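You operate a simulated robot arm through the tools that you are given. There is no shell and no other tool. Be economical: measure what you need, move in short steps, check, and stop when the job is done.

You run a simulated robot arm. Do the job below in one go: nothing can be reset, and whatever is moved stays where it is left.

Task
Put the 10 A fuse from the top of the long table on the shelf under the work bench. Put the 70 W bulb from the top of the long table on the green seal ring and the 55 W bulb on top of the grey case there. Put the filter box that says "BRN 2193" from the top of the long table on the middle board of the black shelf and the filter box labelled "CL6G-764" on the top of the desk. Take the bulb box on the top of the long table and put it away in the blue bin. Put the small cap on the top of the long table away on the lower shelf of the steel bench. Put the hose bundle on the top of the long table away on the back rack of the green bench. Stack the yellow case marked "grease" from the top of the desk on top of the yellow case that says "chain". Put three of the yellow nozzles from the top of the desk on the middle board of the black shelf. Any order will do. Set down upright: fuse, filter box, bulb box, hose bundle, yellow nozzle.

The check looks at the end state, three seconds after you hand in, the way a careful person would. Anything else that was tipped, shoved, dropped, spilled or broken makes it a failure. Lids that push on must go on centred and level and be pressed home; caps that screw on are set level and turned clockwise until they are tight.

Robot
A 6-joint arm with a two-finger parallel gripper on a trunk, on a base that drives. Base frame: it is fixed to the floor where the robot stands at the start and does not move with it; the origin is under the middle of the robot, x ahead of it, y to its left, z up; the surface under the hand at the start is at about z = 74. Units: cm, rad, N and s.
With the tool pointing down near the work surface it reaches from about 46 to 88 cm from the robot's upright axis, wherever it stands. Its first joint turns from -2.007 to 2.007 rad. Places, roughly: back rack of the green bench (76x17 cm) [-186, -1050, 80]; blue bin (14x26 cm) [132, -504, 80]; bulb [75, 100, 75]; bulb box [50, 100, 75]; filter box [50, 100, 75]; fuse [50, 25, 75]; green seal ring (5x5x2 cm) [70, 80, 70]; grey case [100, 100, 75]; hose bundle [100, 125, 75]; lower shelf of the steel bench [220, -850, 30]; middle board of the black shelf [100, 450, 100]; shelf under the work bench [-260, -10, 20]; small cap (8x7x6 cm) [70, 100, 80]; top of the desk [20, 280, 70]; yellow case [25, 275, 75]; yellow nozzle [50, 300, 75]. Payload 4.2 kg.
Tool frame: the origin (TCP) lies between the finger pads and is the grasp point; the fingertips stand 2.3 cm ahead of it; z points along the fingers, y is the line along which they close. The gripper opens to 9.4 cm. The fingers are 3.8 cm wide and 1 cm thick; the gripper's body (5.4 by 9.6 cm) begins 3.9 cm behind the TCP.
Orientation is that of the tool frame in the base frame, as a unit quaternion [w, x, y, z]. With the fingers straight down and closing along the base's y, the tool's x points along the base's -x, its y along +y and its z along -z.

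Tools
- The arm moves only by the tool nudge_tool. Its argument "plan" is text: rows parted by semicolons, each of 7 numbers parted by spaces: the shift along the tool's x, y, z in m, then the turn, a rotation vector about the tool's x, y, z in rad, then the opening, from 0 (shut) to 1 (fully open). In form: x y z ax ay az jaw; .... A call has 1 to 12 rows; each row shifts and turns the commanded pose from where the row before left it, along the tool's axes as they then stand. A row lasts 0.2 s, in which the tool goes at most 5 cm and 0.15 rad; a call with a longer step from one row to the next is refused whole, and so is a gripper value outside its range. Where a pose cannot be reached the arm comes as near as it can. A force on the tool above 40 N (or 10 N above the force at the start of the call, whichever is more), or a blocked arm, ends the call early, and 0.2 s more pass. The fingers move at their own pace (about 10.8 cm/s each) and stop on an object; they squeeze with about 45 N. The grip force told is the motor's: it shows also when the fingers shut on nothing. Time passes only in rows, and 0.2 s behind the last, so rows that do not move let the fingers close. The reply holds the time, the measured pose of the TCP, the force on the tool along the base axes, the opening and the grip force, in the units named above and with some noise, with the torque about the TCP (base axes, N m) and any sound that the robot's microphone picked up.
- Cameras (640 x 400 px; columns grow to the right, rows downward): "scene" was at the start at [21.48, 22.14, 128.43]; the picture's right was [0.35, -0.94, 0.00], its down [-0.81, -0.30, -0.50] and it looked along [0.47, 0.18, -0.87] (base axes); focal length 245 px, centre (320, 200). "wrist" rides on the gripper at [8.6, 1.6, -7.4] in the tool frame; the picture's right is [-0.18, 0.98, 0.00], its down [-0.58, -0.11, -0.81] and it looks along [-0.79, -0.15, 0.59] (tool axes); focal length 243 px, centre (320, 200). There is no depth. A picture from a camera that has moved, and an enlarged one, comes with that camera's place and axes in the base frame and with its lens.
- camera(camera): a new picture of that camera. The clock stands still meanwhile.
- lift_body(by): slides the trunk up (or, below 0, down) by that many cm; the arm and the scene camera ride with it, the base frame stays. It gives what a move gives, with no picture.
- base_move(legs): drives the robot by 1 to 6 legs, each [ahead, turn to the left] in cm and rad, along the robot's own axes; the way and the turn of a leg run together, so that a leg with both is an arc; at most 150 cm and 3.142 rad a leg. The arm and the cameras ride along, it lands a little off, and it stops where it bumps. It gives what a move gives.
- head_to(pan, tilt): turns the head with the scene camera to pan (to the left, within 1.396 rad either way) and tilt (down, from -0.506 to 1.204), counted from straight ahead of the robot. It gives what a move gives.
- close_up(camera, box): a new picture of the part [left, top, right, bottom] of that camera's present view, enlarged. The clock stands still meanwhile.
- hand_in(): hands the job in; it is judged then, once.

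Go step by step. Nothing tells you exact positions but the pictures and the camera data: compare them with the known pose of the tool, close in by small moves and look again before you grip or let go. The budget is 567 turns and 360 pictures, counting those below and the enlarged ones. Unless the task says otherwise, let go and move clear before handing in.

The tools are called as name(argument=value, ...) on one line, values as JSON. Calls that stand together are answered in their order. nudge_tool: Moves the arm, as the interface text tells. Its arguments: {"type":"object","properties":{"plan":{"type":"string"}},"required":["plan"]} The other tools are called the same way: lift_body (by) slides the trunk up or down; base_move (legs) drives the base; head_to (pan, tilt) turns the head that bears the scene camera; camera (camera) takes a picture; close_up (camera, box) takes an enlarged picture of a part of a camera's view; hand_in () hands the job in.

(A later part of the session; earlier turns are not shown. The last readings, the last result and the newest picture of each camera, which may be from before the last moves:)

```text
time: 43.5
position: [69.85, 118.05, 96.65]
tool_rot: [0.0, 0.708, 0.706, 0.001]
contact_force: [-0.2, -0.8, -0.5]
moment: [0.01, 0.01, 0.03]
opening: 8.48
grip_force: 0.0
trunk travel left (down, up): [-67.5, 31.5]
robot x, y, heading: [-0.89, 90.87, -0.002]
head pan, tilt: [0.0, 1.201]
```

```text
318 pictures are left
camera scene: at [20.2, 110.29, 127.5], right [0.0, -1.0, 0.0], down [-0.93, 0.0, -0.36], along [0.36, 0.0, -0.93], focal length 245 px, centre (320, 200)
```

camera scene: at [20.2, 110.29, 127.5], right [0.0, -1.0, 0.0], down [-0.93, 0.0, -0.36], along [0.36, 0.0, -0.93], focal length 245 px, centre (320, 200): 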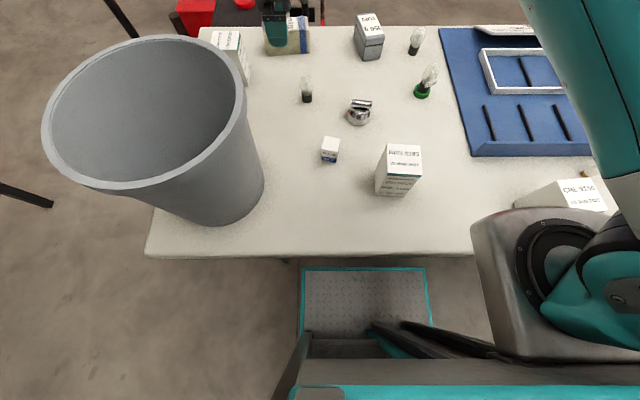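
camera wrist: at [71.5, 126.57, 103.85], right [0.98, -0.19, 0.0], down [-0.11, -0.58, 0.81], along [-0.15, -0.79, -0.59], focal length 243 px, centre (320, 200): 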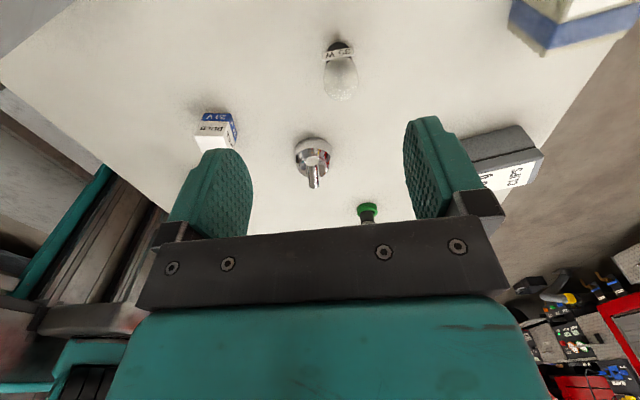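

Robot's shoulder would come near the CRL box, so I'll shift sideways a bit. First retract and raise the hand, turning the wrist back.

nudge_tool(plan="-0.03 0 -0.035 0 0 0 0.9; -0.03 0 -0.035 0 0 0 0.9; -0.03 -0.02 -0.03 0 0 0 0.9; -0.03 -0.02 -0.03 0 0 0 0.9; -0.03 -0.02 -0.03 0 0 0 0.9; -0.03 -0.03 -0.02 0 0 0 0.9; -0.03 -0.03 0 0 0 0 0.9; -0.03 -0.03 0 0 0 0 0.9; -0.03 0 0 0 0 0 0.9")

nudge_tool(plan="0 0 0 0 0 -0.1428 0.9; 0 0 0 0 0 -0.1428 0.9; 0 0 0 0 0 -0.1428 0.9; 0 0 0 0 0 -0.1428 0.9; 0 0 0 0 0 -0.1428 0.9; 0 0 0 0 0 -0.1428 0.9; 0 0 0 0 0 -0.1428 0.9; 0 0 0 0 0 -0.1428 0.9; 0 0 0 0 0 -0.1428 0.9; 0 0 0 0 0 -0.1428 0.9; 0 0 0 0 0 -0.1428 0.9")

base_move(legs=[[-25, 0], [0, 0.3], [27, 0], [0, -0.3], [6, 0]])

camera(camera="scene")

```text
time: 45.5
position: [54.98, 91.25, 114.46]
tool_rot: [0.001, 0.707, 0.707, 0.0]
contact_force: [-0.1, 0.5, 0.3]
moment: [0.01, -0.01, 0.03]
opening: 8.45
grip_force: 0.0
trunk travel left (down, up): [-67.5, 31.5]
robot x, y, heading: [-0.99, 90.62, 0.004]
head pan, tilt: [0.0, 1.201]
```

```text
time: 47.9
position: [54.74, 90.93, 114.6]
tool_rot: [0.0, -0.001, 1.0, 0.0]
contact_force: [-0.3, 0.2, 0.6]
moment: [0.01, -0.02, 0.03]
opening: 8.46
grip_force: 0.1
trunk travel left (down, up): [-67.5, 31.5]
robot x, y, heading: [-0.9, 90.71, -0.003]
head pan, tilt: [0.0, 1.201]
```

```text
time: 53.6
position: [57.6, 99.0, 114.5]
tool_rot: [-0.002, -0.003, 1.0, 0.0]
contact_force: [0.5, 0.6, 0.3]
moment: [0.03, -0.02, -0.01]
opening: 8.48
grip_force: 0.1
trunk travel left (down, up): [-67.5, 31.5]
robot x, y, heading: [2.43, 98.23, 0.006]
head pan, tilt: [0.0, 1.201]
stopped in leg 5: the robot was blocked; the commanded pose is now the measured one
```

```text
317 pictures are left
camera scene: at [22.81, 117.81, 127.5], right [0.01, -1.0, 0.0], down [-0.93, -0.01, -0.36], along [0.36, 0.0, -0.93], focal length 245 px, centre (320, 200)
```

scene: 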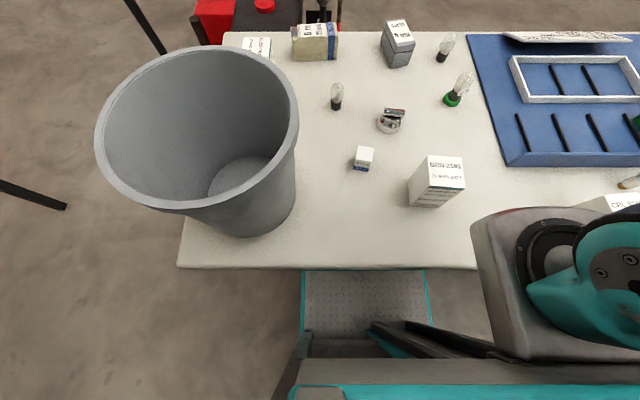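

I bumped at x=2.4. I'll back off a centimetre and check that nothing got shifted; for reach I can tilt the tool outward.

base_move(legs=[[-1.5, 0]])

head_to(pan=0.0, tilt=0.9)

close_up(camera="scene", box=[320, 80, 480, 180])

camera(camera="scene")

```text
time: 54.4
position: [56.05, 98.95, 114.58]
tool_rot: [-0.001, -0.003, 1.0, 0.001]
contact_force: [-0.5, 0.2, 0.1]
moment: [-0.02, 0.01, 0.01]
opening: 8.41
grip_force: 0.0
trunk travel left (down, up): [-67.5, 31.5]
robot x, y, heading: [0.81, 98.45, 0.008]
head pan, tilt: [0.0, 1.201]
```

```text
time: 55.2
position: [56.04, 98.94, 114.52]
tool_rot: [-0.001, -0.004, 1.0, 0.0]
contact_force: [-0.7, 0.1, 0.2]
moment: [0.01, -0.03, 0.04]
opening: 8.45
grip_force: 0.1
trunk travel left (down, up): [-67.5, 31.5]
robot x, y, heading: [0.81, 98.23, 0.008]
head pan, tilt: [0.0, 0.901]
```

```text
4.00 times, centred on (400, 130) of scene
camera zoom: at [23.26, 117.82, 129.48], right [0.01, -1.0, 0.0], down [-0.78, -0.01, -0.62], along [0.62, 0.0, -0.78], focal length 980 px, centre (0, 480)
```

zoom: 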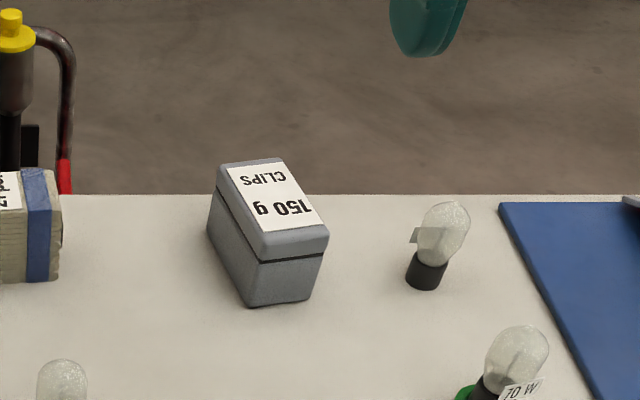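

```text
315 pictures are left
camera scene: at [23.26, 117.82, 129.48], right [0.01, -1.0, 0.0], down [-0.78, -0.01, -0.62], along [0.62, 0.0, -0.78], focal length 245 px, centre (320, 200)
```

scene: 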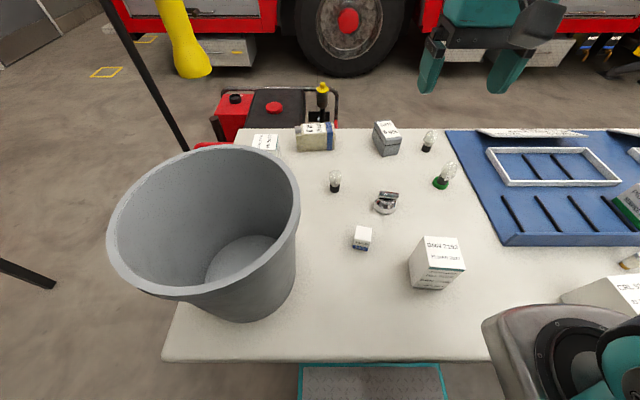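

Case top centre about (91.4, 95.4, 81); 55 W bulb about (89, 81.7). I tilt the tool 0.25 rad outward and go above the bulb.

nudge_tool(plan="0 0 0 0 -0.125 0 0.9; 0 0 0 0 -0.125 0 0.9; -0.0356 -0.021 0.0245 0 0 0 0.9; -0.0356 -0.021 0.0245 0 0 0 0.9; -0.0356 -0.021 0.0245 0 0 0 0.9; -0.0356 -0.021 0.0245 0 0 0 0.9; -0.0356 -0.021 0.0245 0 0 0 0.9; -0.0356 -0.021 0.0245 0 0 0 0.9; -0.0356 -0.021 0.0245 0 0 0 0.9; -0.0356 -0.021 0.0245 0 0 0 0.9; 0 0 0 0 0 0 0.9")

camera(camera="wrist")

camera(camera="scene")

```text
time: 57.6
position: [88.58, 82.51, 102.84]
tool_rot: [0.123, -0.003, 0.992, 0.0]
contact_force: [0.2, 0.1, 0.3]
moment: [0.01, -0.02, -0.01]
opening: 8.46
grip_force: 0.0
trunk travel left (down, up): [-67.5, 31.5]
robot x, y, heading: [0.59, 97.69, 0.011]
head pan, tilt: [0.0, 0.901]
```

```text
314 pictures are left
camera wrist: at [78.39, 83.87, 107.78], right [0.17, 0.98, 0.04], down [0.37, -0.11, 0.92], along [0.91, -0.14, -0.38], focal length 243 px, centre (320, 200)
```

wrist: 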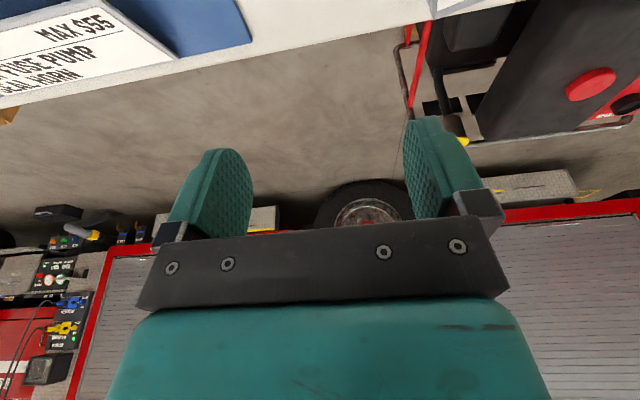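

```text
313 pictures are left
camera scene: at [23.26, 117.81, 129.48], right [0.01, -1.0, 0.0], down [-0.78, -0.01, -0.62], along [0.62, 0.0, -0.78], focal length 245 px, centre (320, 200)
```

scene: 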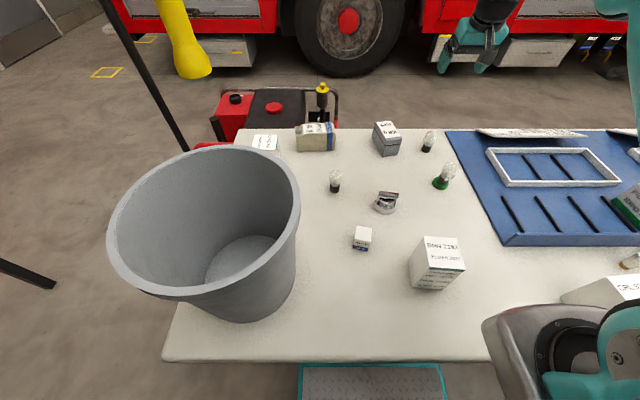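

nudge_tool(plan="0.0099 0 0.0388 0 0 0 0.9; 0.0099 0 0.0388 0 0 0 0.9; 0.0099 0 0.0388 0 0 0 0.9; 0 0 0 0 0 0 0.9")

camera(camera="wrist")

close_up(camera="scene", box=[360, 80, 520, 180])

```text
time: 58.6
position: [88.57, 82.41, 90.63]
tool_rot: [0.124, -0.004, 0.992, 0.001]
contact_force: [0.3, 0.1, -0.2]
moment: [0.0, -0.02, 0.02]
opening: 8.49
grip_force: 0.0
trunk travel left (down, up): [-67.5, 31.5]
robot x, y, heading: [0.67, 97.81, 0.007]
head pan, tilt: [0.0, 0.901]
```

```text
312 pictures are left
camera wrist: at [78.41, 84.0, 95.53], right [0.17, 0.98, 0.04], down [0.37, -0.11, 0.92], along [0.91, -0.14, -0.38], focal length 243 px, centre (320, 200)
```

wrist: 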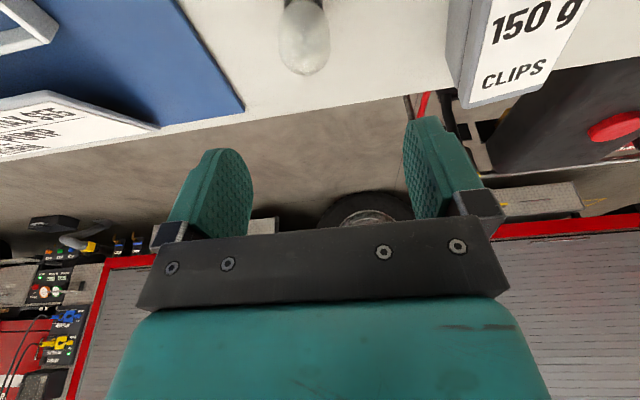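

```text
4.00 times, centred on (440, 130) of scene
camera zoom: at [23.26, 117.81, 129.48], right [0.01, -1.0, 0.0], down [-0.78, -0.01, -0.62], along [0.62, 0.0, -0.78], focal length 980 px, centre (-160, 480)
```

zoom: 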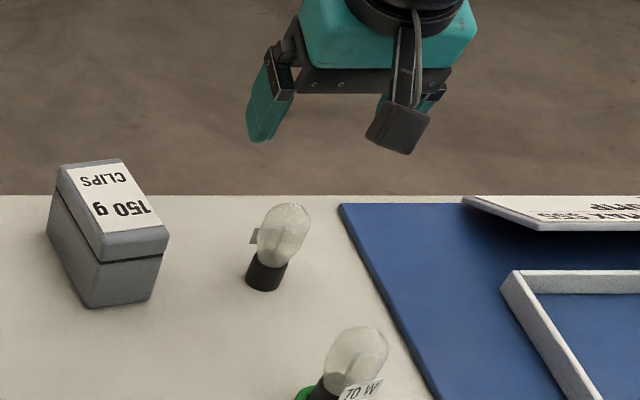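

nudge_tool(plan="0.0064 -0.006 0.0272 0 0 0 0.9; 0.0064 0 0.0272 0 0 0 0.9; 0.0064 0 0.0272 0 0 0 0.9; 0.0064 0 0.0272 0 0 0 0.9; 0 0 0 0 0 0 0.9")

camera(camera="wrist")

close_up(camera="scene", box=[360, 80, 520, 180])

```text
time: 59.8
position: [88.78, 81.91, 79.36]
tool_rot: [0.124, -0.003, 0.992, 0.001]
contact_force: [-0.6, -0.6, 1.1]
moment: [0.0, 0.01, -0.04]
opening: 8.45
grip_force: 0.2
trunk travel left (down, up): [-67.5, 31.5]
robot x, y, heading: [0.76, 98.52, 0.007]
head pan, tilt: [0.0, 0.901]
```

```text
310 pictures are left
camera wrist: at [78.57, 83.37, 84.4], right [0.17, 0.98, 0.04], down [0.37, -0.11, 0.92], along [0.91, -0.14, -0.38], focal length 243 px, centre (320, 200)
```

wrist: 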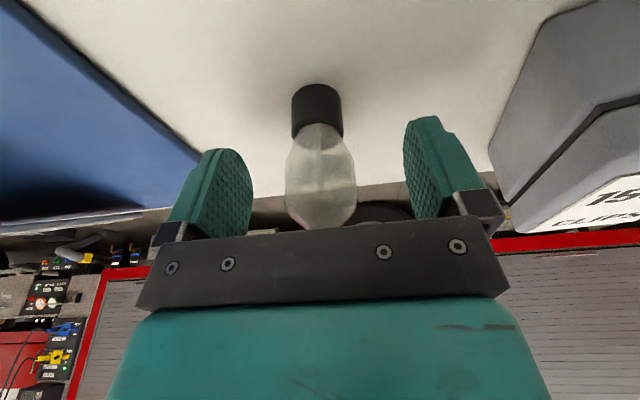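

```text
4.00 times, centred on (440, 130) of scene
camera zoom: at [23.27, 117.81, 129.48], right [0.01, -1.0, 0.0], down [-0.78, -0.01, -0.62], along [0.62, 0.0, -0.78], focal length 980 px, centre (-160, 480)
```

zoom: 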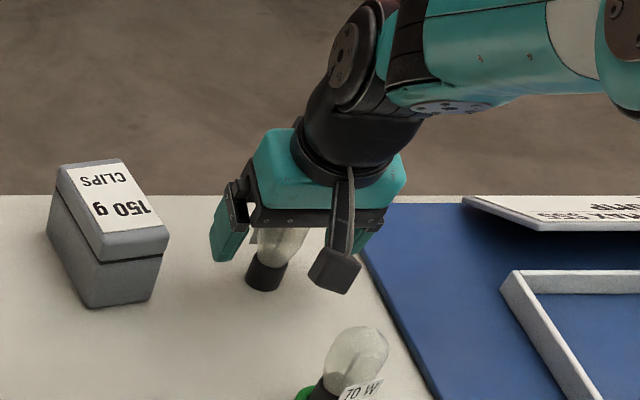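

nudge_tool(plan="0 0 0 0 0 0 0.6; 0 0 0 0 0 0 0.45; 0 0 0 0 0 0 0.34; 0 0 0 0 0 0 0.34; 0 0 0 0 0 0 0.34")

nudge_tool(plan="-0.0049 0 -0.0194 0 0 0 0.34; -0.0099 0 -0.0388 0 0 0 0.34; -0.0099 0 -0.0388 0 0 0 0.34; -0.005 0 -0.019 0 0 0 0.34; 0 0 0 0 0 0 0.34")

close_up(camera="scene", box=[360, 80, 520, 180])

```text
time: 61.0
position: [88.65, 81.98, 79.32]
tool_rot: [0.124, -0.004, 0.992, 0.001]
contact_force: [-0.8, -0.9, 1.0]
moment: [-0.03, -0.01, -0.01]
opening: 3.45
grip_force: 45.0
trunk travel left (down, up): [-67.5, 31.5]
robot x, y, heading: [0.39, 98.32, 0.009]
head pan, tilt: [0.0, 0.901]
```

```text
time: 62.2
position: [88.78, 81.95, 91.38]
tool_rot: [0.123, -0.003, 0.992, 0.0]
contact_force: [0.1, 0.7, 0.2]
moment: [0.04, -0.02, -0.01]
opening: 3.47
grip_force: 45.5
trunk travel left (down, up): [-67.5, 31.5]
robot x, y, heading: [0.53, 98.18, 0.006]
head pan, tilt: [0.0, 0.901]
```

```text
4.00 times, centred on (440, 130) of scene
camera zoom: at [23.28, 117.81, 129.48], right [0.01, -1.0, 0.0], down [-0.78, -0.01, -0.62], along [0.62, 0.0, -0.78], focal length 980 px, centre (-160, 480)
```

zoom: 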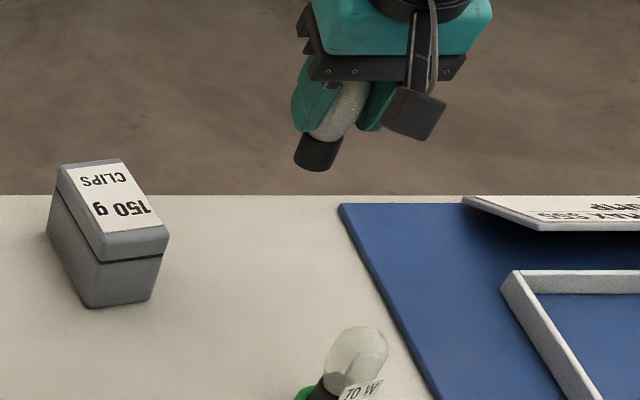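

nudge_tool(plan="-0.0078 0.0445 0.002 0 0 0 0.34; -0.0078 0.0445 0.002 0 0 0 0.34; -0.0078 0.0445 0.002 0 0 0 0.34; 0 0 0 0 0 0 0.34")

camera(camera="wrist")

close_up(camera="scene", box=[340, 80, 468, 160])

```text
time: 63.2
position: [91.23, 95.31, 91.5]
tool_rot: [0.123, -0.003, 0.992, 0.0]
contact_force: [0.1, 0.5, -0.6]
moment: [0.01, 0.01, -0.01]
opening: 3.44
grip_force: 44.5
trunk travel left (down, up): [-67.5, 31.5]
robot x, y, heading: [0.63, 97.68, 0.006]
head pan, tilt: [0.0, 0.901]
```

```text
307 pictures are left
camera wrist: at [81.11, 96.75, 96.43], right [0.17, 0.98, 0.04], down [0.37, -0.11, 0.92], along [0.91, -0.14, -0.38], focal length 243 px, centre (320, 200)
```

wrist: 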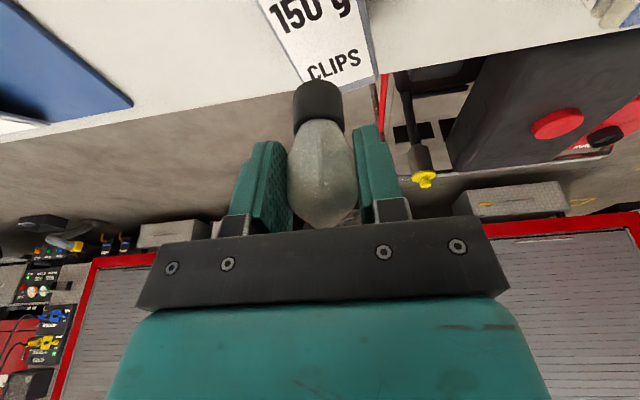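

```text
5.00 times, centred on (404, 120) of scene
camera zoom: at [23.27, 117.81, 129.48], right [0.01, -1.0, 0.0], down [-0.78, -0.01, -0.62], along [0.62, 0.0, -0.78], focal length 1225 px, centre (-100, 600)
```

zoom: 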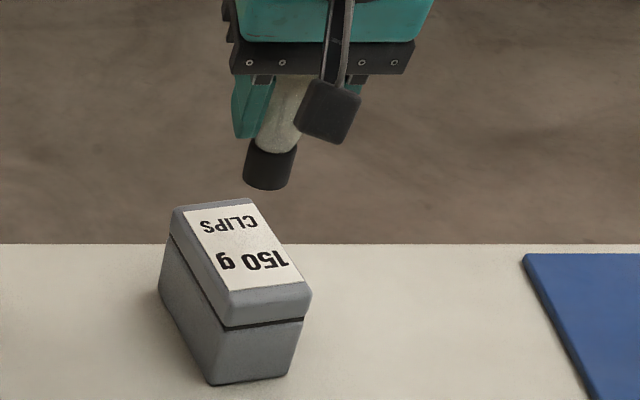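

nudge_tool(plan="0.0034 0 0.0214 0 0 0 0.34; 0.0034 0 0.0214 0 0 0 0.34; 0 0 0 0 0 0 0.34")

close_up(camera="wrist", box=[220, 0, 420, 125])

close_up(camera="scene", box=[340, 80, 468, 160])

```text
time: 64.0
position: [91.76, 95.31, 87.08]
tool_rot: [0.124, -0.003, 0.992, 0.001]
contact_force: [-0.2, -0.3, -0.7]
moment: [0.03, 0.02, 0.0]
opening: 3.41
grip_force: 45.3
trunk travel left (down, up): [-67.5, 31.5]
robot x, y, heading: [0.49, 98.1, 0.006]
head pan, tilt: [0.0, 0.901]
```

```text
3.20 times, centred on (320, 62) of wrist
camera zoom: at [81.45, 96.77, 92.03], right [0.17, 0.98, 0.04], down [0.37, -0.11, 0.92], along [0.91, -0.14, -0.38], focal length 776 px, centre (320, 640)
```

zoom: 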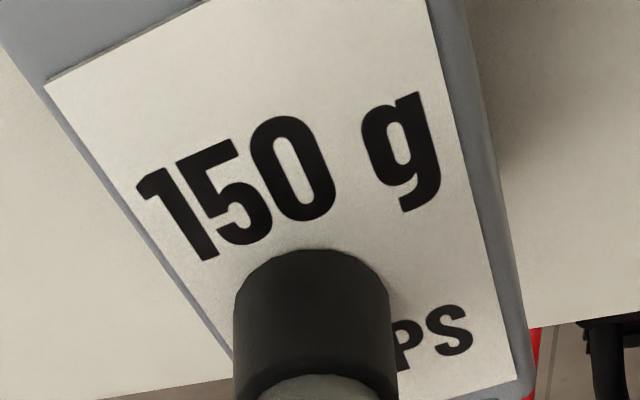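

```text
5.00 times, centred on (404, 120) of scene
camera zoom: at [23.27, 117.82, 129.48], right [0.01, -1.0, 0.0], down [-0.78, -0.01, -0.62], along [0.62, 0.0, -0.78], focal length 1225 px, centre (-100, 600)
```

zoom: 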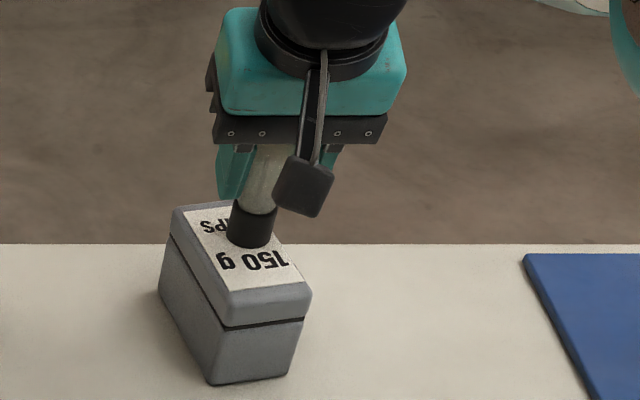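

nudge_tool(plan="0.0049 0.0045 0.007 0 0 0 0.34; 0.0005 0 0.002 0 0 0 0.34; 0.0005 0 0.002 0 0 0 0.34; 0 0 0 0 0 0 0.34")

close_up(camera="scene", box=[340, 80, 468, 160])

```text
time: 65.0
position: [91.2, 95.58, 85.87]
tool_rot: [0.126, -0.003, 0.992, 0.0]
contact_force: [6.1, -2.3, 22.9]
moment: [0.02, -0.39, 0.0]
opening: 3.44
grip_force: 45.2
trunk travel left (down, up): [-67.5, 31.5]
robot x, y, heading: [0.72, 97.77, 0.005]
head pan, tilt: [0.0, 0.901]
```

```text
5.00 times, centred on (404, 120) of scene
camera zoom: at [23.19, 117.8, 129.51], right [0.01, -1.0, 0.0], down [-0.78, -0.01, -0.62], along [0.62, 0.0, -0.78], focal length 1225 px, centre (-100, 600)
```

zoom: 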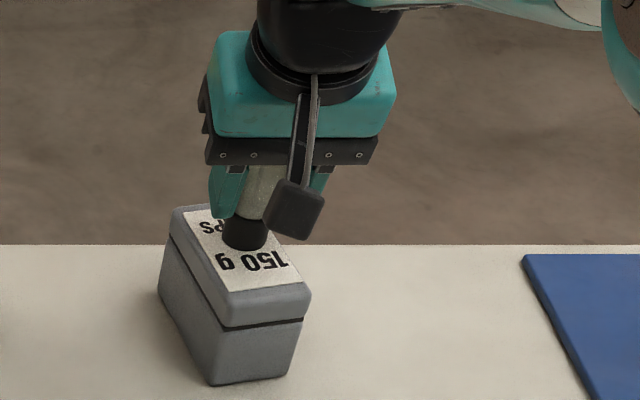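

Bulb rests on the case top. Releasing and rising.

nudge_tool(plan="-0.0004 0 -0.0015 0 0 0 0.34; 0 0 0 0 0 0 0.45; 0 0 0 0 0 0 0.6; 0 0 0 0 0 0 0.8; -0.005 0 -0.0194 0 0 0 0.9; -0.0099 0 -0.0388 0 0 0 0.9; -0.0099 0 -0.0388 0 0 0 0.9; 0 0 0 0 0 0 0.9")

close_up(camera="scene", box=[340, 80, 468, 160])

```text
time: 66.8
position: [91.3, 95.64, 96.02]
tool_rot: [0.123, -0.003, 0.992, 0.001]
contact_force: [-0.1, -0.1, 0.7]
moment: [0.0, 0.0, 0.01]
opening: 8.46
grip_force: 0.0
trunk travel left (down, up): [-67.5, 31.5]
robot x, y, heading: [0.67, 98.1, 0.007]
head pan, tilt: [0.0, 0.901]
```

```text
5.00 times, centred on (404, 120) of scene
camera zoom: at [23.28, 117.81, 129.48], right [0.01, -1.0, 0.0], down [-0.78, -0.01, -0.62], along [0.62, 0.0, -0.78], focal length 1225 px, centre (-100, 600)
```

zoom: 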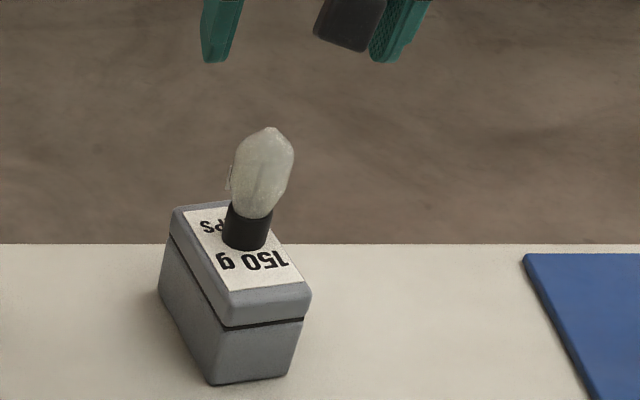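

55 W is on the case. Next, the BRN 2193 box: measure it.

close_up(camera="scene", box=[340, 200, 500, 300])

```text
4.00 times, centred on (420, 250) of scene
camera zoom: at [23.28, 117.81, 129.48], right [0.01, -1.0, 0.0], down [-0.78, -0.01, -0.62], along [0.62, 0.0, -0.78], focal length 980 px, centre (-80, 0)
```

zoom: 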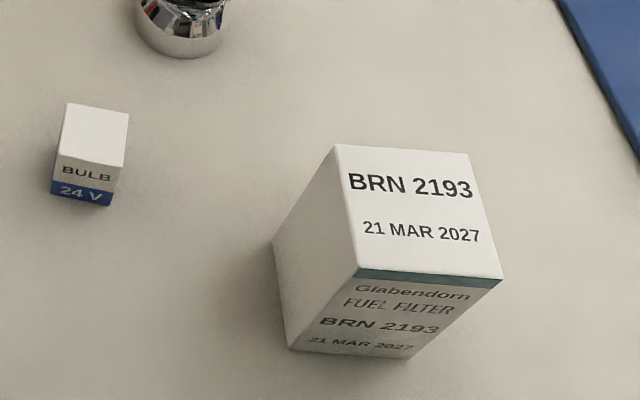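

BRN box is roughly 6.5x6.8x11.4 cm at (45.6, 93.2). Before picking, I want to see the shelf; take CL6G to the desk first. Look at CL6G.

nudge_tool(plan="0.0356 0 -0.0245 0 0 0 0.9; 0.0356 0 -0.0245 0 0 0 0.9; 0.0356 0 -0.0245 0 0 0 0.9; 0 0 0 0 0.125 0 0.9; 0 0 0 0 0.125 0 0.9")

head_to(pan=0.3, tilt=0.75)

close_up(camera="scene", box=[260, 100, 420, 200])

```text
time: 68.0
position: [79.03, 95.56, 100.38]
tool_rot: [-0.002, -0.004, 1.0, 0.0]
contact_force: [0.8, -0.4, 0.7]
moment: [-0.02, -0.02, -0.06]
opening: 8.43
grip_force: 0.1
trunk travel left (down, up): [-67.5, 31.5]
robot x, y, heading: [0.58, 98.06, 0.008]
head pan, tilt: [0.0, 0.901]
```

```text
time: 68.8
position: [79.06, 95.49, 100.38]
tool_rot: [-0.001, -0.003, 1.0, 0.0]
contact_force: [-1.0, -0.4, -0.4]
moment: [0.0, 0.01, 0.01]
opening: 8.45
grip_force: 0.1
trunk travel left (down, up): [-67.5, 31.5]
robot x, y, heading: [0.55, 98.4, 0.004]
head pan, tilt: [0.3, 0.75]
```

```text
4.00 times, centred on (340, 150) of scene
camera zoom: at [23.62, 120.26, 130.67], right [0.3, -0.95, 0.0], down [-0.65, -0.21, -0.73], along [0.7, 0.22, -0.68], focal length 980 px, centre (240, 400)
```

zoom: 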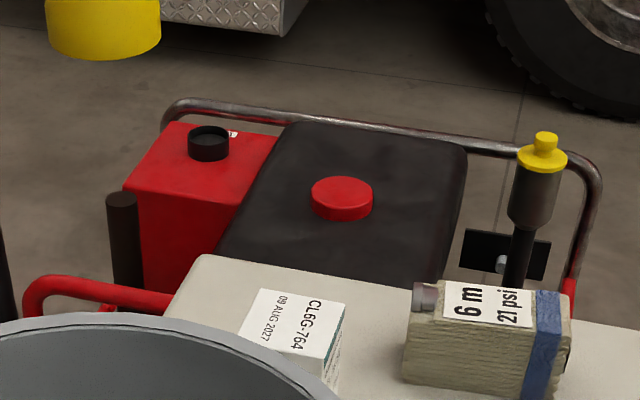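

CL6G sits behind the bin; it's best reached from the table's far (+y) end. I'll back off and look that way first.

base_move(legs=[[-35, 0]])

head_to(pan=0.9, tilt=0.45)

camera(camera="scene")

head_to(pan=1.39, tilt=0.45)

camera(camera="scene")

```text
time: 71.0
position: [44.0, 95.15, 100.26]
tool_rot: [-0.001, -0.003, 1.0, 0.0]
contact_force: [-0.5, 0.0, -0.5]
moment: [-0.02, -0.05, -0.02]
opening: 8.48
grip_force: 0.0
trunk travel left (down, up): [-67.5, 31.5]
robot x, y, heading: [-34.33, 97.71, 0.004]
head pan, tilt: [0.3, 0.75]
```

```text
time: 72.0
position: [44.0, 95.21, 100.29]
tool_rot: [-0.001, -0.003, 1.0, 0.0]
contact_force: [0.4, 0.0, 0.4]
moment: [0.02, 0.02, -0.01]
opening: 8.44
grip_force: 0.0
trunk travel left (down, up): [-67.5, 31.5]
robot x, y, heading: [-34.51, 98.17, 0.003]
head pan, tilt: [0.901, 0.45]
```

```text
299 pictures are left
camera scene: at [-13.67, 124.75, 133.31], right [0.79, -0.62, 0.0], down [-0.27, -0.34, -0.9], along [0.56, 0.71, -0.44], focal length 245 px, centre (320, 200)
```

scene: 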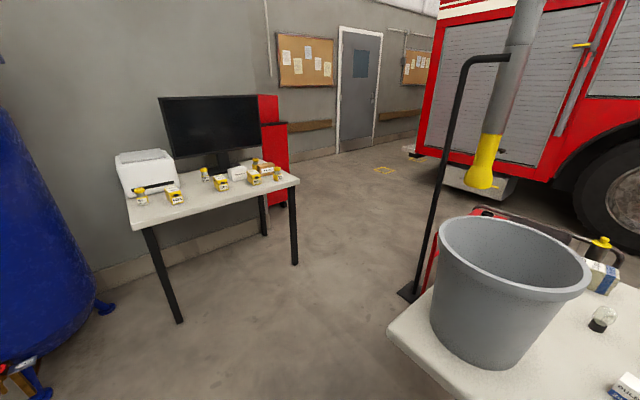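

```text
time: 73.0
position: [43.94, 95.1, 100.3]
tool_rot: [0.0, -0.002, 1.0, 0.0]
contact_force: [-0.1, 0.4, -0.1]
moment: [-0.02, -0.01, 0.03]
opening: 8.47
grip_force: 0.0
trunk travel left (down, up): [-67.5, 31.5]
robot x, y, heading: [-34.39, 97.7, 0.006]
head pan, tilt: [1.389, 0.45]
```

```text
298 pictures are left
camera scene: at [-17.73, 126.58, 133.32], right [0.98, -0.18, 0.0], down [-0.08, -0.43, -0.9], along [0.16, 0.89, -0.44], focal length 245 px, centre (320, 200)
```

scene: 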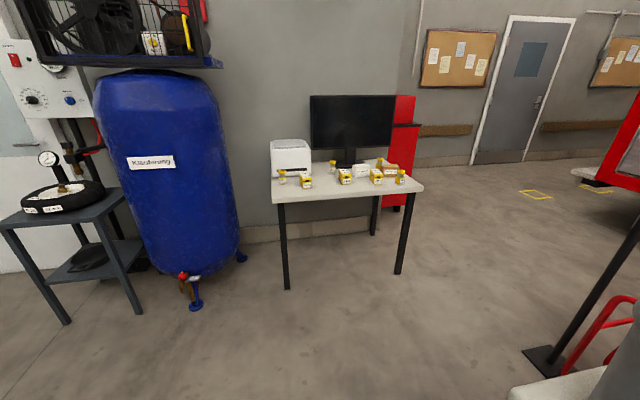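

The lamp foot is at about (113,184); there's room at the table's end around (60,190). Retract the arm and drive there.

nudge_tool(plan="0.04 0 -0.02 0 0 0 0.9; 0.04 0 -0.02 0 0 0 0.9; 0.04 0 -0.02 0 0 0 0.9; 0.04 0 -0.02 0 0 0 0.9; 0.04 0 -0.02 0 0 0 0.9; 0.04 0 0 0 0 0 0.9; 0.04 0 0 0 0 0 0.9")

base_move(legs=[[0, 1.571], [92, 0], [0, -1.571], [94, 0], [0, -1.571]])

head_to(pan=0.0, tilt=0.85)

camera(camera="scene")

```text
time: 74.6
position: [15.93, 94.99, 110.07]
tool_rot: [-0.001, -0.003, 1.0, -0.001]
contact_force: [0.4, -0.4, -0.4]
moment: [0.01, 0.03, -0.04]
opening: 8.46
grip_force: 0.1
trunk travel left (down, up): [-67.5, 31.5]
robot x, y, heading: [-34.61, 98.34, 0.003]
head pan, tilt: [1.389, 0.45]
```

```text
time: 91.2
position: [108.28, 184.1, 110.38]
tool_rot: [-0.007, 0.015, 1.0, -0.001]
contact_force: [-16.3, 1.5, 9.2]
moment: [-0.26, -1.81, -0.24]
opening: 8.45
grip_force: 0.0
trunk travel left (down, up): [-67.5, 31.5]
robot x, y, heading: [58.42, 188.87, -0.031]
head pan, tilt: [1.389, 0.45]
stopped in leg 4: the force on the tool passed its limit at 76 N (the readings are from after the stop); the commanded pose is now the measured one
```

```text
time: 92.7
position: [108.15, 184.08, 110.36]
tool_rot: [-0.007, 0.016, 1.0, -0.001]
contact_force: [-24.2, 1.6, 8.5]
moment: [-0.25, -2.34, -0.3]
opening: 8.45
grip_force: 0.1
trunk travel left (down, up): [-67.5, 31.5]
robot x, y, heading: [58.48, 188.9, -0.03]
head pan, tilt: [0.0, 0.85]
```

```text
297 pictures are left
camera scene: at [82.03, 207.73, 129.9], right [-0.03, -1.0, 0.0], down [-0.75, 0.02, -0.66], along [0.66, -0.02, -0.75], focal length 245 px, centre (320, 200)
```

scene: 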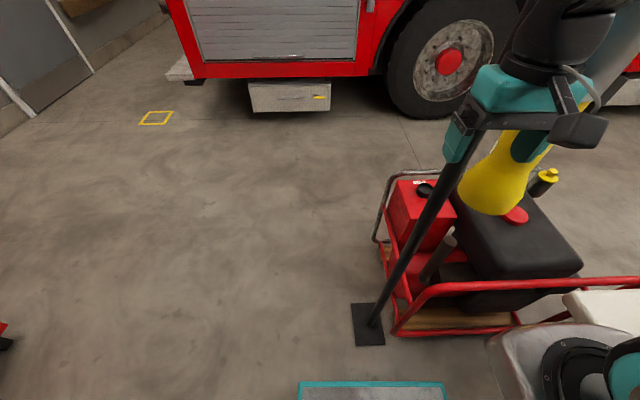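

The hand touched the lamp pole, which I'd overlooked at that height. Backing away straight.

base_move(legs=[[-15, 0]])

camera(camera="scene")

```text
time: 94.1
position: [93.51, 184.61, 110.29]
tool_rot: [-0.007, 0.015, 1.0, -0.001]
contact_force: [-0.8, -0.1, -0.4]
moment: [-0.01, 0.01, -0.01]
opening: 8.46
grip_force: 0.1
trunk travel left (down, up): [-67.5, 31.5]
robot x, y, heading: [43.62, 189.5, -0.032]
head pan, tilt: [0.0, 0.85]
```

```text
296 pictures are left
camera scene: at [67.39, 208.18, 129.87], right [-0.03, -1.0, 0.0], down [-0.75, 0.02, -0.66], along [0.66, -0.02, -0.75], focal length 245 px, centre (320, 200)
```

scene: 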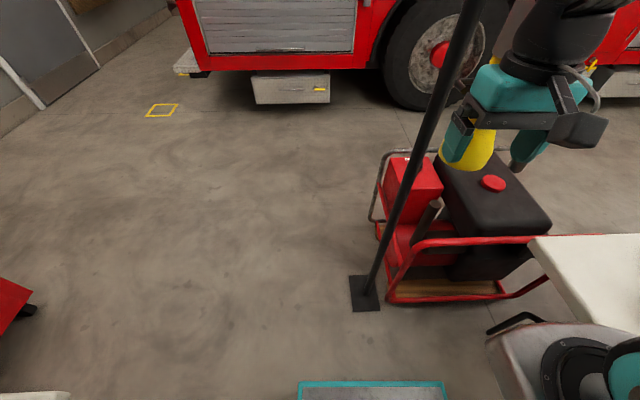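

The pole stands unmoved. I raise the hand and turn to face the table end.

nudge_tool(plan="0 0 -0.04 0 0 0 0.9; 0 0 -0.04 0 0 0 0.9; 0 0 -0.02 0 0 0 0.9")

base_move(legs=[[0, -1.54]])

camera(camera="scene")

```text
time: 94.9
position: [93.8, 184.62, 120.27]
tool_rot: [-0.007, 0.015, 1.0, -0.001]
contact_force: [-0.2, -0.3, -0.1]
moment: [0.01, 0.0, 0.01]
opening: 8.47
grip_force: 0.1
trunk travel left (down, up): [-67.5, 31.5]
robot x, y, heading: [43.45, 189.41, -0.035]
head pan, tilt: [0.0, 0.85]
```

```text
time: 99.1
position: [40.03, 139.18, 120.22]
tool_rot: [-0.006, 0.709, 0.705, 0.004]
contact_force: [0.2, 1.1, 0.2]
moment: [0.03, 0.03, 0.01]
opening: 8.47
grip_force: 0.0
trunk travel left (down, up): [-67.5, 31.5]
robot x, y, heading: [43.96, 189.44, -1.581]
head pan, tilt: [0.0, 0.85]
```

```text
295 pictures are left
camera scene: at [63.05, 166.24, 129.87], right [-1.0, 0.01, 0.0], down [0.01, 0.75, -0.66], along [-0.01, -0.66, -0.75], focal length 245 px, centre (320, 200)
```

scene: 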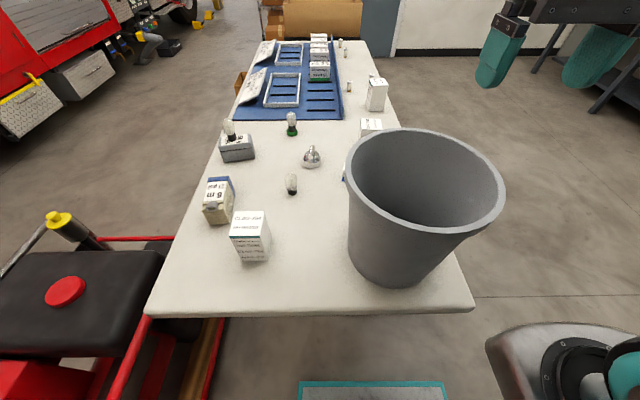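

close_up(camera="scene", box=[180, 160, 340, 280])

```text
3.33 times, centred on (260, 220) of scene
camera zoom: at [63.05, 166.24, 129.87], right [-1.0, 0.01, 0.0], down [0.01, 0.75, -0.66], along [-0.01, -0.66, -0.75], focal length 816 px, centre (520, 133)
```

zoom: 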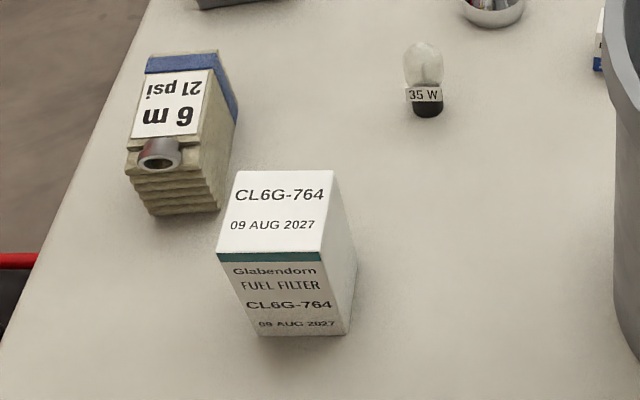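

CL6G at (78.9, 133.9), aligned with the axes, top at 85.3. Moving above it.

nudge_tool(plan="-0.0066 0.0486 0 0 0 0 1; -0.0066 0.0486 0 0 0 0 1; -0.0066 0.0486 0 0 0 0 1; -0.0066 0.0486 0 0 0 0 1; -0.0066 0.0486 0 0 0 0 1; -0.0066 0.0486 0 0 0 0 1; -0.0066 0.0486 0 0 0 0 1; -0.0066 0.0486 0 0 0 0 1; 0 0 0.05 0 0 0 1; 0 0 0.05 0 0 0 1; 0 0 0.03 0 0 0 1; 0 0 0 0 0 0 1")

camera(camera="wrist")

close_up(camera="scene", box=[180, 160, 340, 280])

```text
time: 101.7
position: [79.56, 133.09, 107.44]
tool_rot: [-0.007, 0.71, 0.704, 0.004]
contact_force: [0.3, 0.4, 0.4]
moment: [0.0, 0.0, -0.01]
opening: 9.41
grip_force: 0.0
out of reach, approached as far as the arm can: row 11
trunk travel left (down, up): [-67.5, 31.5]
robot x, y, heading: [43.49, 189.62, -1.58]
head pan, tilt: [0.0, 0.85]
```

```text
293 pictures are left
camera wrist: at [81.41, 141.5, 114.89], right [0.98, -0.19, -0.01], down [-0.11, -0.59, 0.8], along [-0.16, -0.78, -0.6], focal length 243 px, centre (320, 200)
```

wrist: 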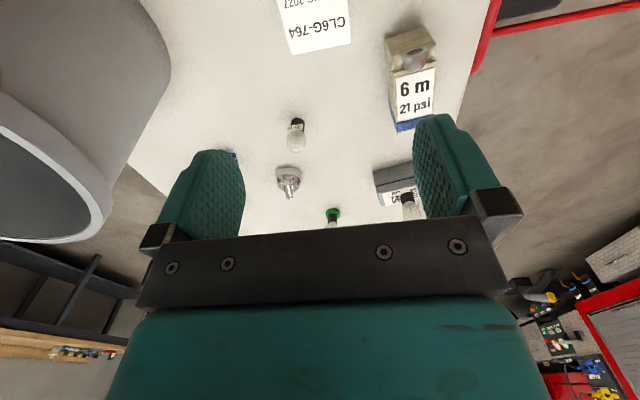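

```text
3.33 times, centred on (260, 220) of scene
camera zoom: at [63.06, 166.25, 129.87], right [-1.0, 0.01, 0.0], down [0.01, 0.75, -0.66], along [-0.01, -0.66, -0.75], focal length 816 px, centre (520, 133)
```

zoom: 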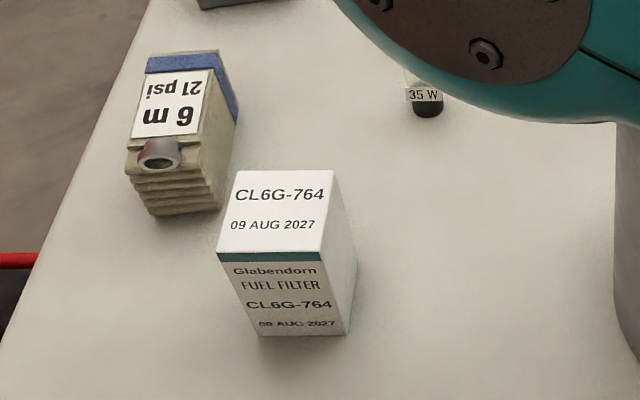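

nudge_tool(plan="0.008 -0.006 0.03 0 0 0 1; 0 0 0.05 0 0 0 1; 0 0 0.04 0 0 0 1; 0 0 0 0 0 0 1")

camera(camera="wrist")

close_up(camera="scene", box=[180, 160, 340, 280])

```text
time: 102.7
position: [82.12, 131.82, 96.75]
tool_rot: [-0.007, 0.709, 0.705, 0.004]
contact_force: [0.3, 0.0, -0.7]
moment: [0.01, 0.01, 0.0]
opening: 9.4
grip_force: 0.0
out of reach, approached as far as the arm can: row 1, 2, 3
trunk travel left (down, up): [-67.5, 31.5]
robot x, y, heading: [44.0, 189.0, -1.581]
head pan, tilt: [0.0, 0.85]
```

```text
291 pictures are left
camera wrist: at [83.85, 140.34, 104.13], right [0.98, -0.19, -0.01], down [-0.11, -0.59, 0.8], along [-0.16, -0.78, -0.6], focal length 243 px, centre (320, 200)
```

wrist: 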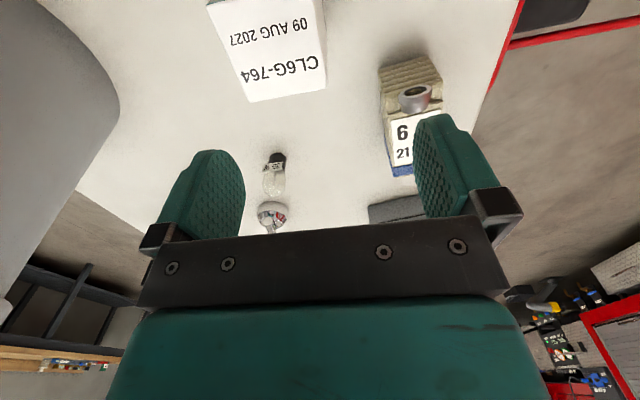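

```text
3.33 times, centred on (260, 220) of scene
camera zoom: at [63.06, 166.24, 129.87], right [-1.0, 0.01, 0.0], down [0.01, 0.75, -0.66], along [-0.01, -0.66, -0.75], focal length 816 px, centre (520, 133)
```

zoom: 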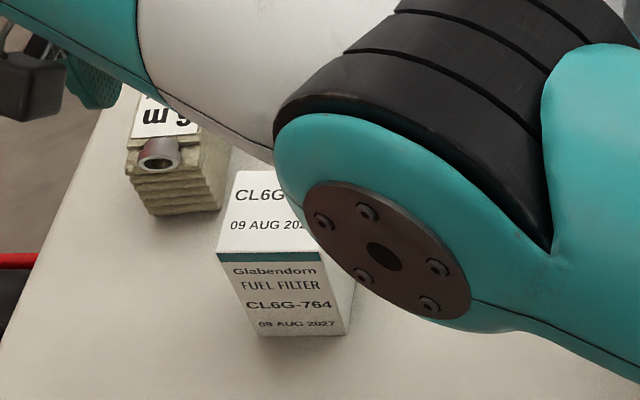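

The arm isn't following well and its elbow seems low. Let me look at the whole arm before continuing.

camera(camera="scene")

```text
289 pictures are left
camera scene: at [63.06, 166.24, 129.87], right [-1.0, 0.01, 0.0], down [0.01, 0.75, -0.66], along [-0.01, -0.66, -0.75], focal length 245 px, centre (320, 200)
```

scene: 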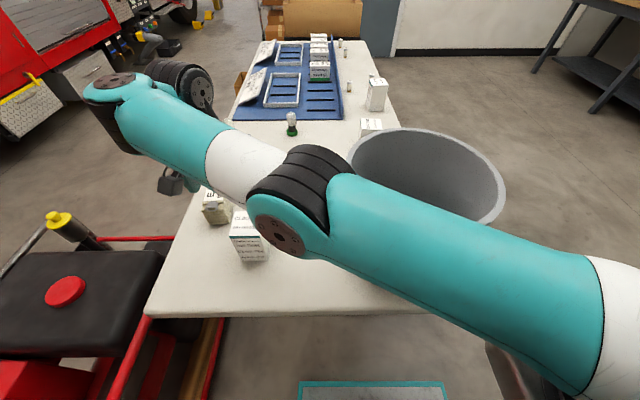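

The elbow is hanging low (flipped) near the box. I raise the hand first, then stretch the arm out and back to try to bring the elbow up again.

nudge_tool(plan="0 0 -0.05 0 0 0 1; 0 0 -0.05 0 0 0 1; 0 0 -0.05 0 0 0 1; 0 0 -0.05 0 0 0 1; 0 0 -0.05 0 0 0 1")

camera(camera="scene")

```text
time: 103.9
position: [81.29, 132.4, 120.96]
tool_rot: [-0.007, 0.71, 0.704, 0.003]
contact_force: [-0.3, -0.3, -1.0]
moment: [0.03, 0.02, -0.02]
opening: 9.39
grip_force: 0.0
out of reach, approached as far as the arm can: row 5
trunk travel left (down, up): [-67.5, 31.5]
robot x, y, heading: [43.52, 189.39, -1.575]
head pan, tilt: [0.0, 0.85]
```

```text
288 pictures are left
camera scene: at [63.1, 166.2, 129.85], right [-1.0, 0.01, 0.0], down [0.01, 0.75, -0.66], along [-0.01, -0.66, -0.75], focal length 245 px, centre (320, 200)
```

scene: 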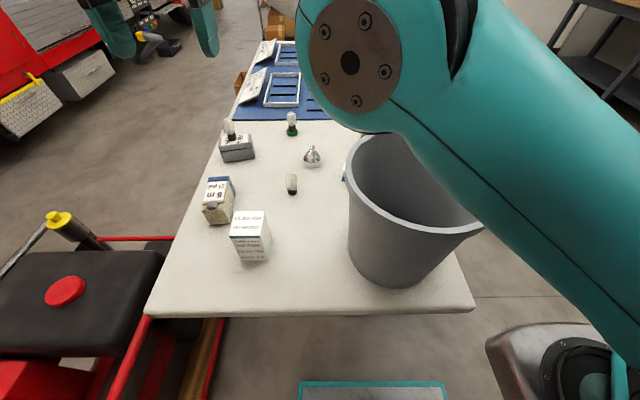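

nudge_tool(plan="-0.05 0 0 0 0 0 1; -0.05 0 0 0 0 0 1; -0.05 0 0 0 0 0 1; -0.05 0 0 0 0 0 1; -0.05 0 0 0 0 0 1; -0.05 0 0 0 0 0 1; -0.05 0 0 0 0 0 1")

camera(camera="scene")

```text
time: 105.5
position: [69.11, 116.28, 114.64]
tool_rot: [-0.006, 0.71, 0.704, 0.004]
contact_force: [-0.6, 0.2, 0.1]
moment: [0.01, 0.01, -0.02]
opening: 9.39
grip_force: 0.0
out of reach, approached as far as the arm can: row 1, 2, 3, 4, 5, 6, 7
trunk travel left (down, up): [-67.5, 31.5]
robot x, y, heading: [43.82, 189.5, -1.579]
head pan, tilt: [0.0, 0.85]
```

```text
287 pictures are left
camera scene: at [63.07, 166.24, 129.87], right [-1.0, 0.01, 0.0], down [0.01, 0.75, -0.66], along [-0.01, -0.66, -0.75], focal length 245 px, centre (320, 200)
```

scene: 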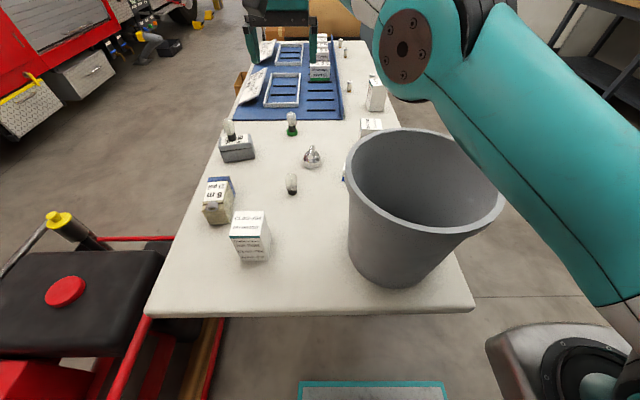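

nudge_tool(plan="0.05 0 0 0 0 0 1; 0.05 0 0 0 0 0 1; 0.05 0 0 0 0 0 1; 0.05 0 0 0 0 0 1; 0 0 0 0 0 0 1")

camera(camera="scene")

```text
time: 106.7
position: [71.67, 134.27, 118.0]
tool_rot: [-0.008, 0.71, 0.704, 0.004]
contact_force: [0.7, -0.8, -0.6]
moment: [-0.02, -0.03, -0.03]
opening: 9.41
grip_force: 0.0
out of reach, approached as far as the arm can: row 3, 4
trunk travel left (down, up): [-67.5, 31.5]
robot x, y, heading: [44.14, 189.33, -1.579]
head pan, tilt: [0.0, 0.85]
```

```text
286 pictures are left
camera scene: at [63.06, 166.23, 129.87], right [-1.0, 0.01, 0.0], down [0.01, 0.75, -0.66], along [-0.01, -0.66, -0.75], focal length 245 px, centre (320, 200)
```

scene: 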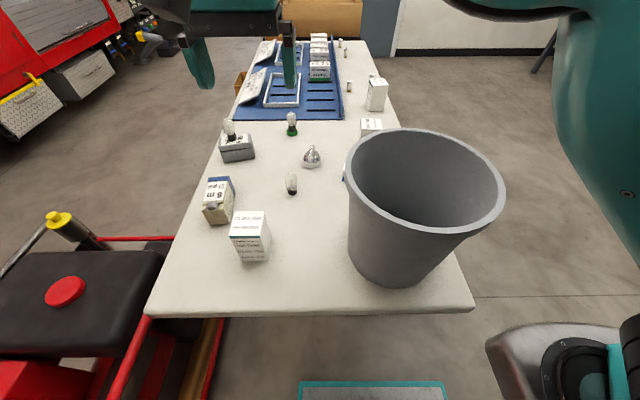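

The elbow is up again. Now position over CL6G and descend.

nudge_tool(plan="0 0.036 0.02 0 0 0 1; 0 0.036 0.02 0 0 0 1; 0 0 0.045 0 0 0 1; 0 0 0.045 0 0 0 1; 0 0 0.03 0 0 0 1; 0 0 0.02 0 0 0 1; 0 0 0 0 0 0 1")

camera(camera="wrist")

camera(camera="scene")

```text
time: 108.3
position: [81.65, 132.39, 101.3]
tool_rot: [-0.007, 0.71, 0.705, 0.004]
contact_force: [-1.0, 0.3, -0.3]
moment: [0.01, 0.02, -0.02]
opening: 9.41
grip_force: 0.1
out of reach, approached as far as the arm can: row 3, 4, 5, 6
trunk travel left (down, up): [-67.5, 31.5]
robot x, y, heading: [43.82, 189.39, -1.58]
head pan, tilt: [0.0, 0.85]
```

```text
285 pictures are left
camera wrist: at [83.33, 140.79, 108.73], right [0.98, -0.19, -0.01], down [-0.11, -0.59, 0.8], along [-0.16, -0.78, -0.6], focal length 243 px, centre (320, 200)
```

wrist: 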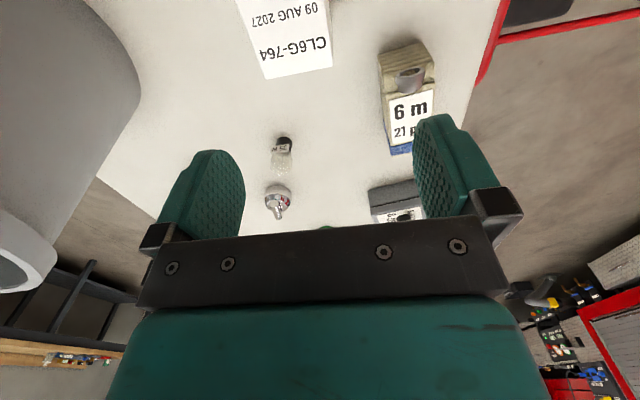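

```text
284 pictures are left
camera scene: at [63.06, 166.24, 129.87], right [-1.0, 0.01, 0.0], down [0.01, 0.75, -0.66], along [-0.01, -0.66, -0.75], focal length 245 px, centre (320, 200)
```

scene: 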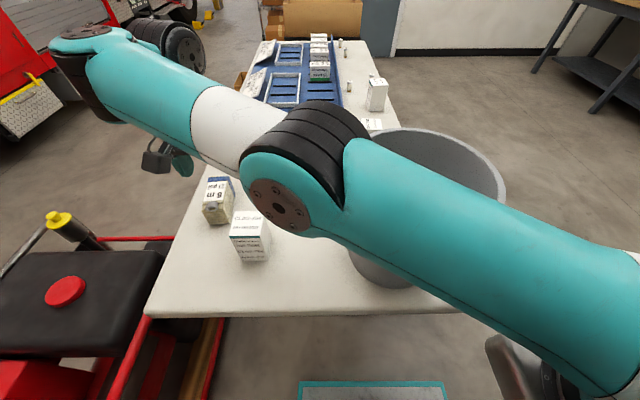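

The arm can't do this comfortably on its left side (head in the way). I'll raise, swing to the robot's front, then rotate the base so the box lies straight ahead.

nudge_tool(plan="0 0 -0.05 0 0 0 1; 0 0 -0.05 0 0 0 1; 0 0 -0.04 0 0 0 1; 0 -0.045 0 0 0 0 1; 0 -0.045 0 0 0 0 1; 0 -0.045 0 0 0 0 1; 0 -0.045 0 0 0 0 1; 0 -0.045 0 0 0 0 1; 0 -0.045 0 0 0 0 1; 0 0 0 0 0 0 1")

camera(camera="scene")

```text
time: 110.5
position: [58.53, 127.61, 121.26]
tool_rot: [-0.008, 0.71, 0.705, 0.004]
contact_force: [0.4, -0.4, -0.3]
moment: [-0.02, -0.01, 0.02]
opening: 9.4
grip_force: 0.0
out of reach, approached as far as the arm can: row 6, 7, 8, 9
trunk travel left (down, up): [-67.5, 31.5]
robot x, y, heading: [43.45, 189.31, -1.584]
head pan, tilt: [0.0, 0.85]
```

```text
283 pictures are left
camera scene: at [63.06, 166.24, 129.87], right [-1.0, 0.01, 0.0], down [0.01, 0.75, -0.66], along [-0.01, -0.66, -0.75], focal length 245 px, centre (320, 200)
```

scene: 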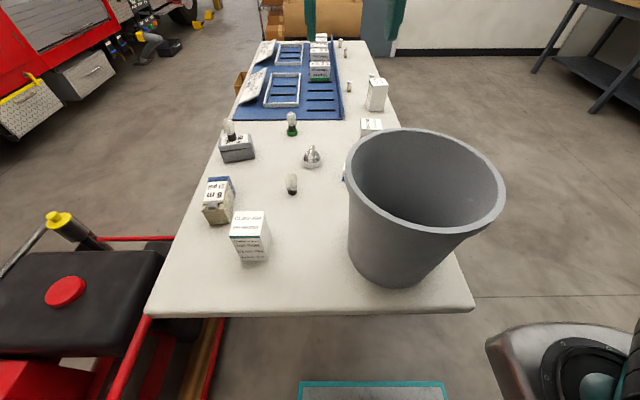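

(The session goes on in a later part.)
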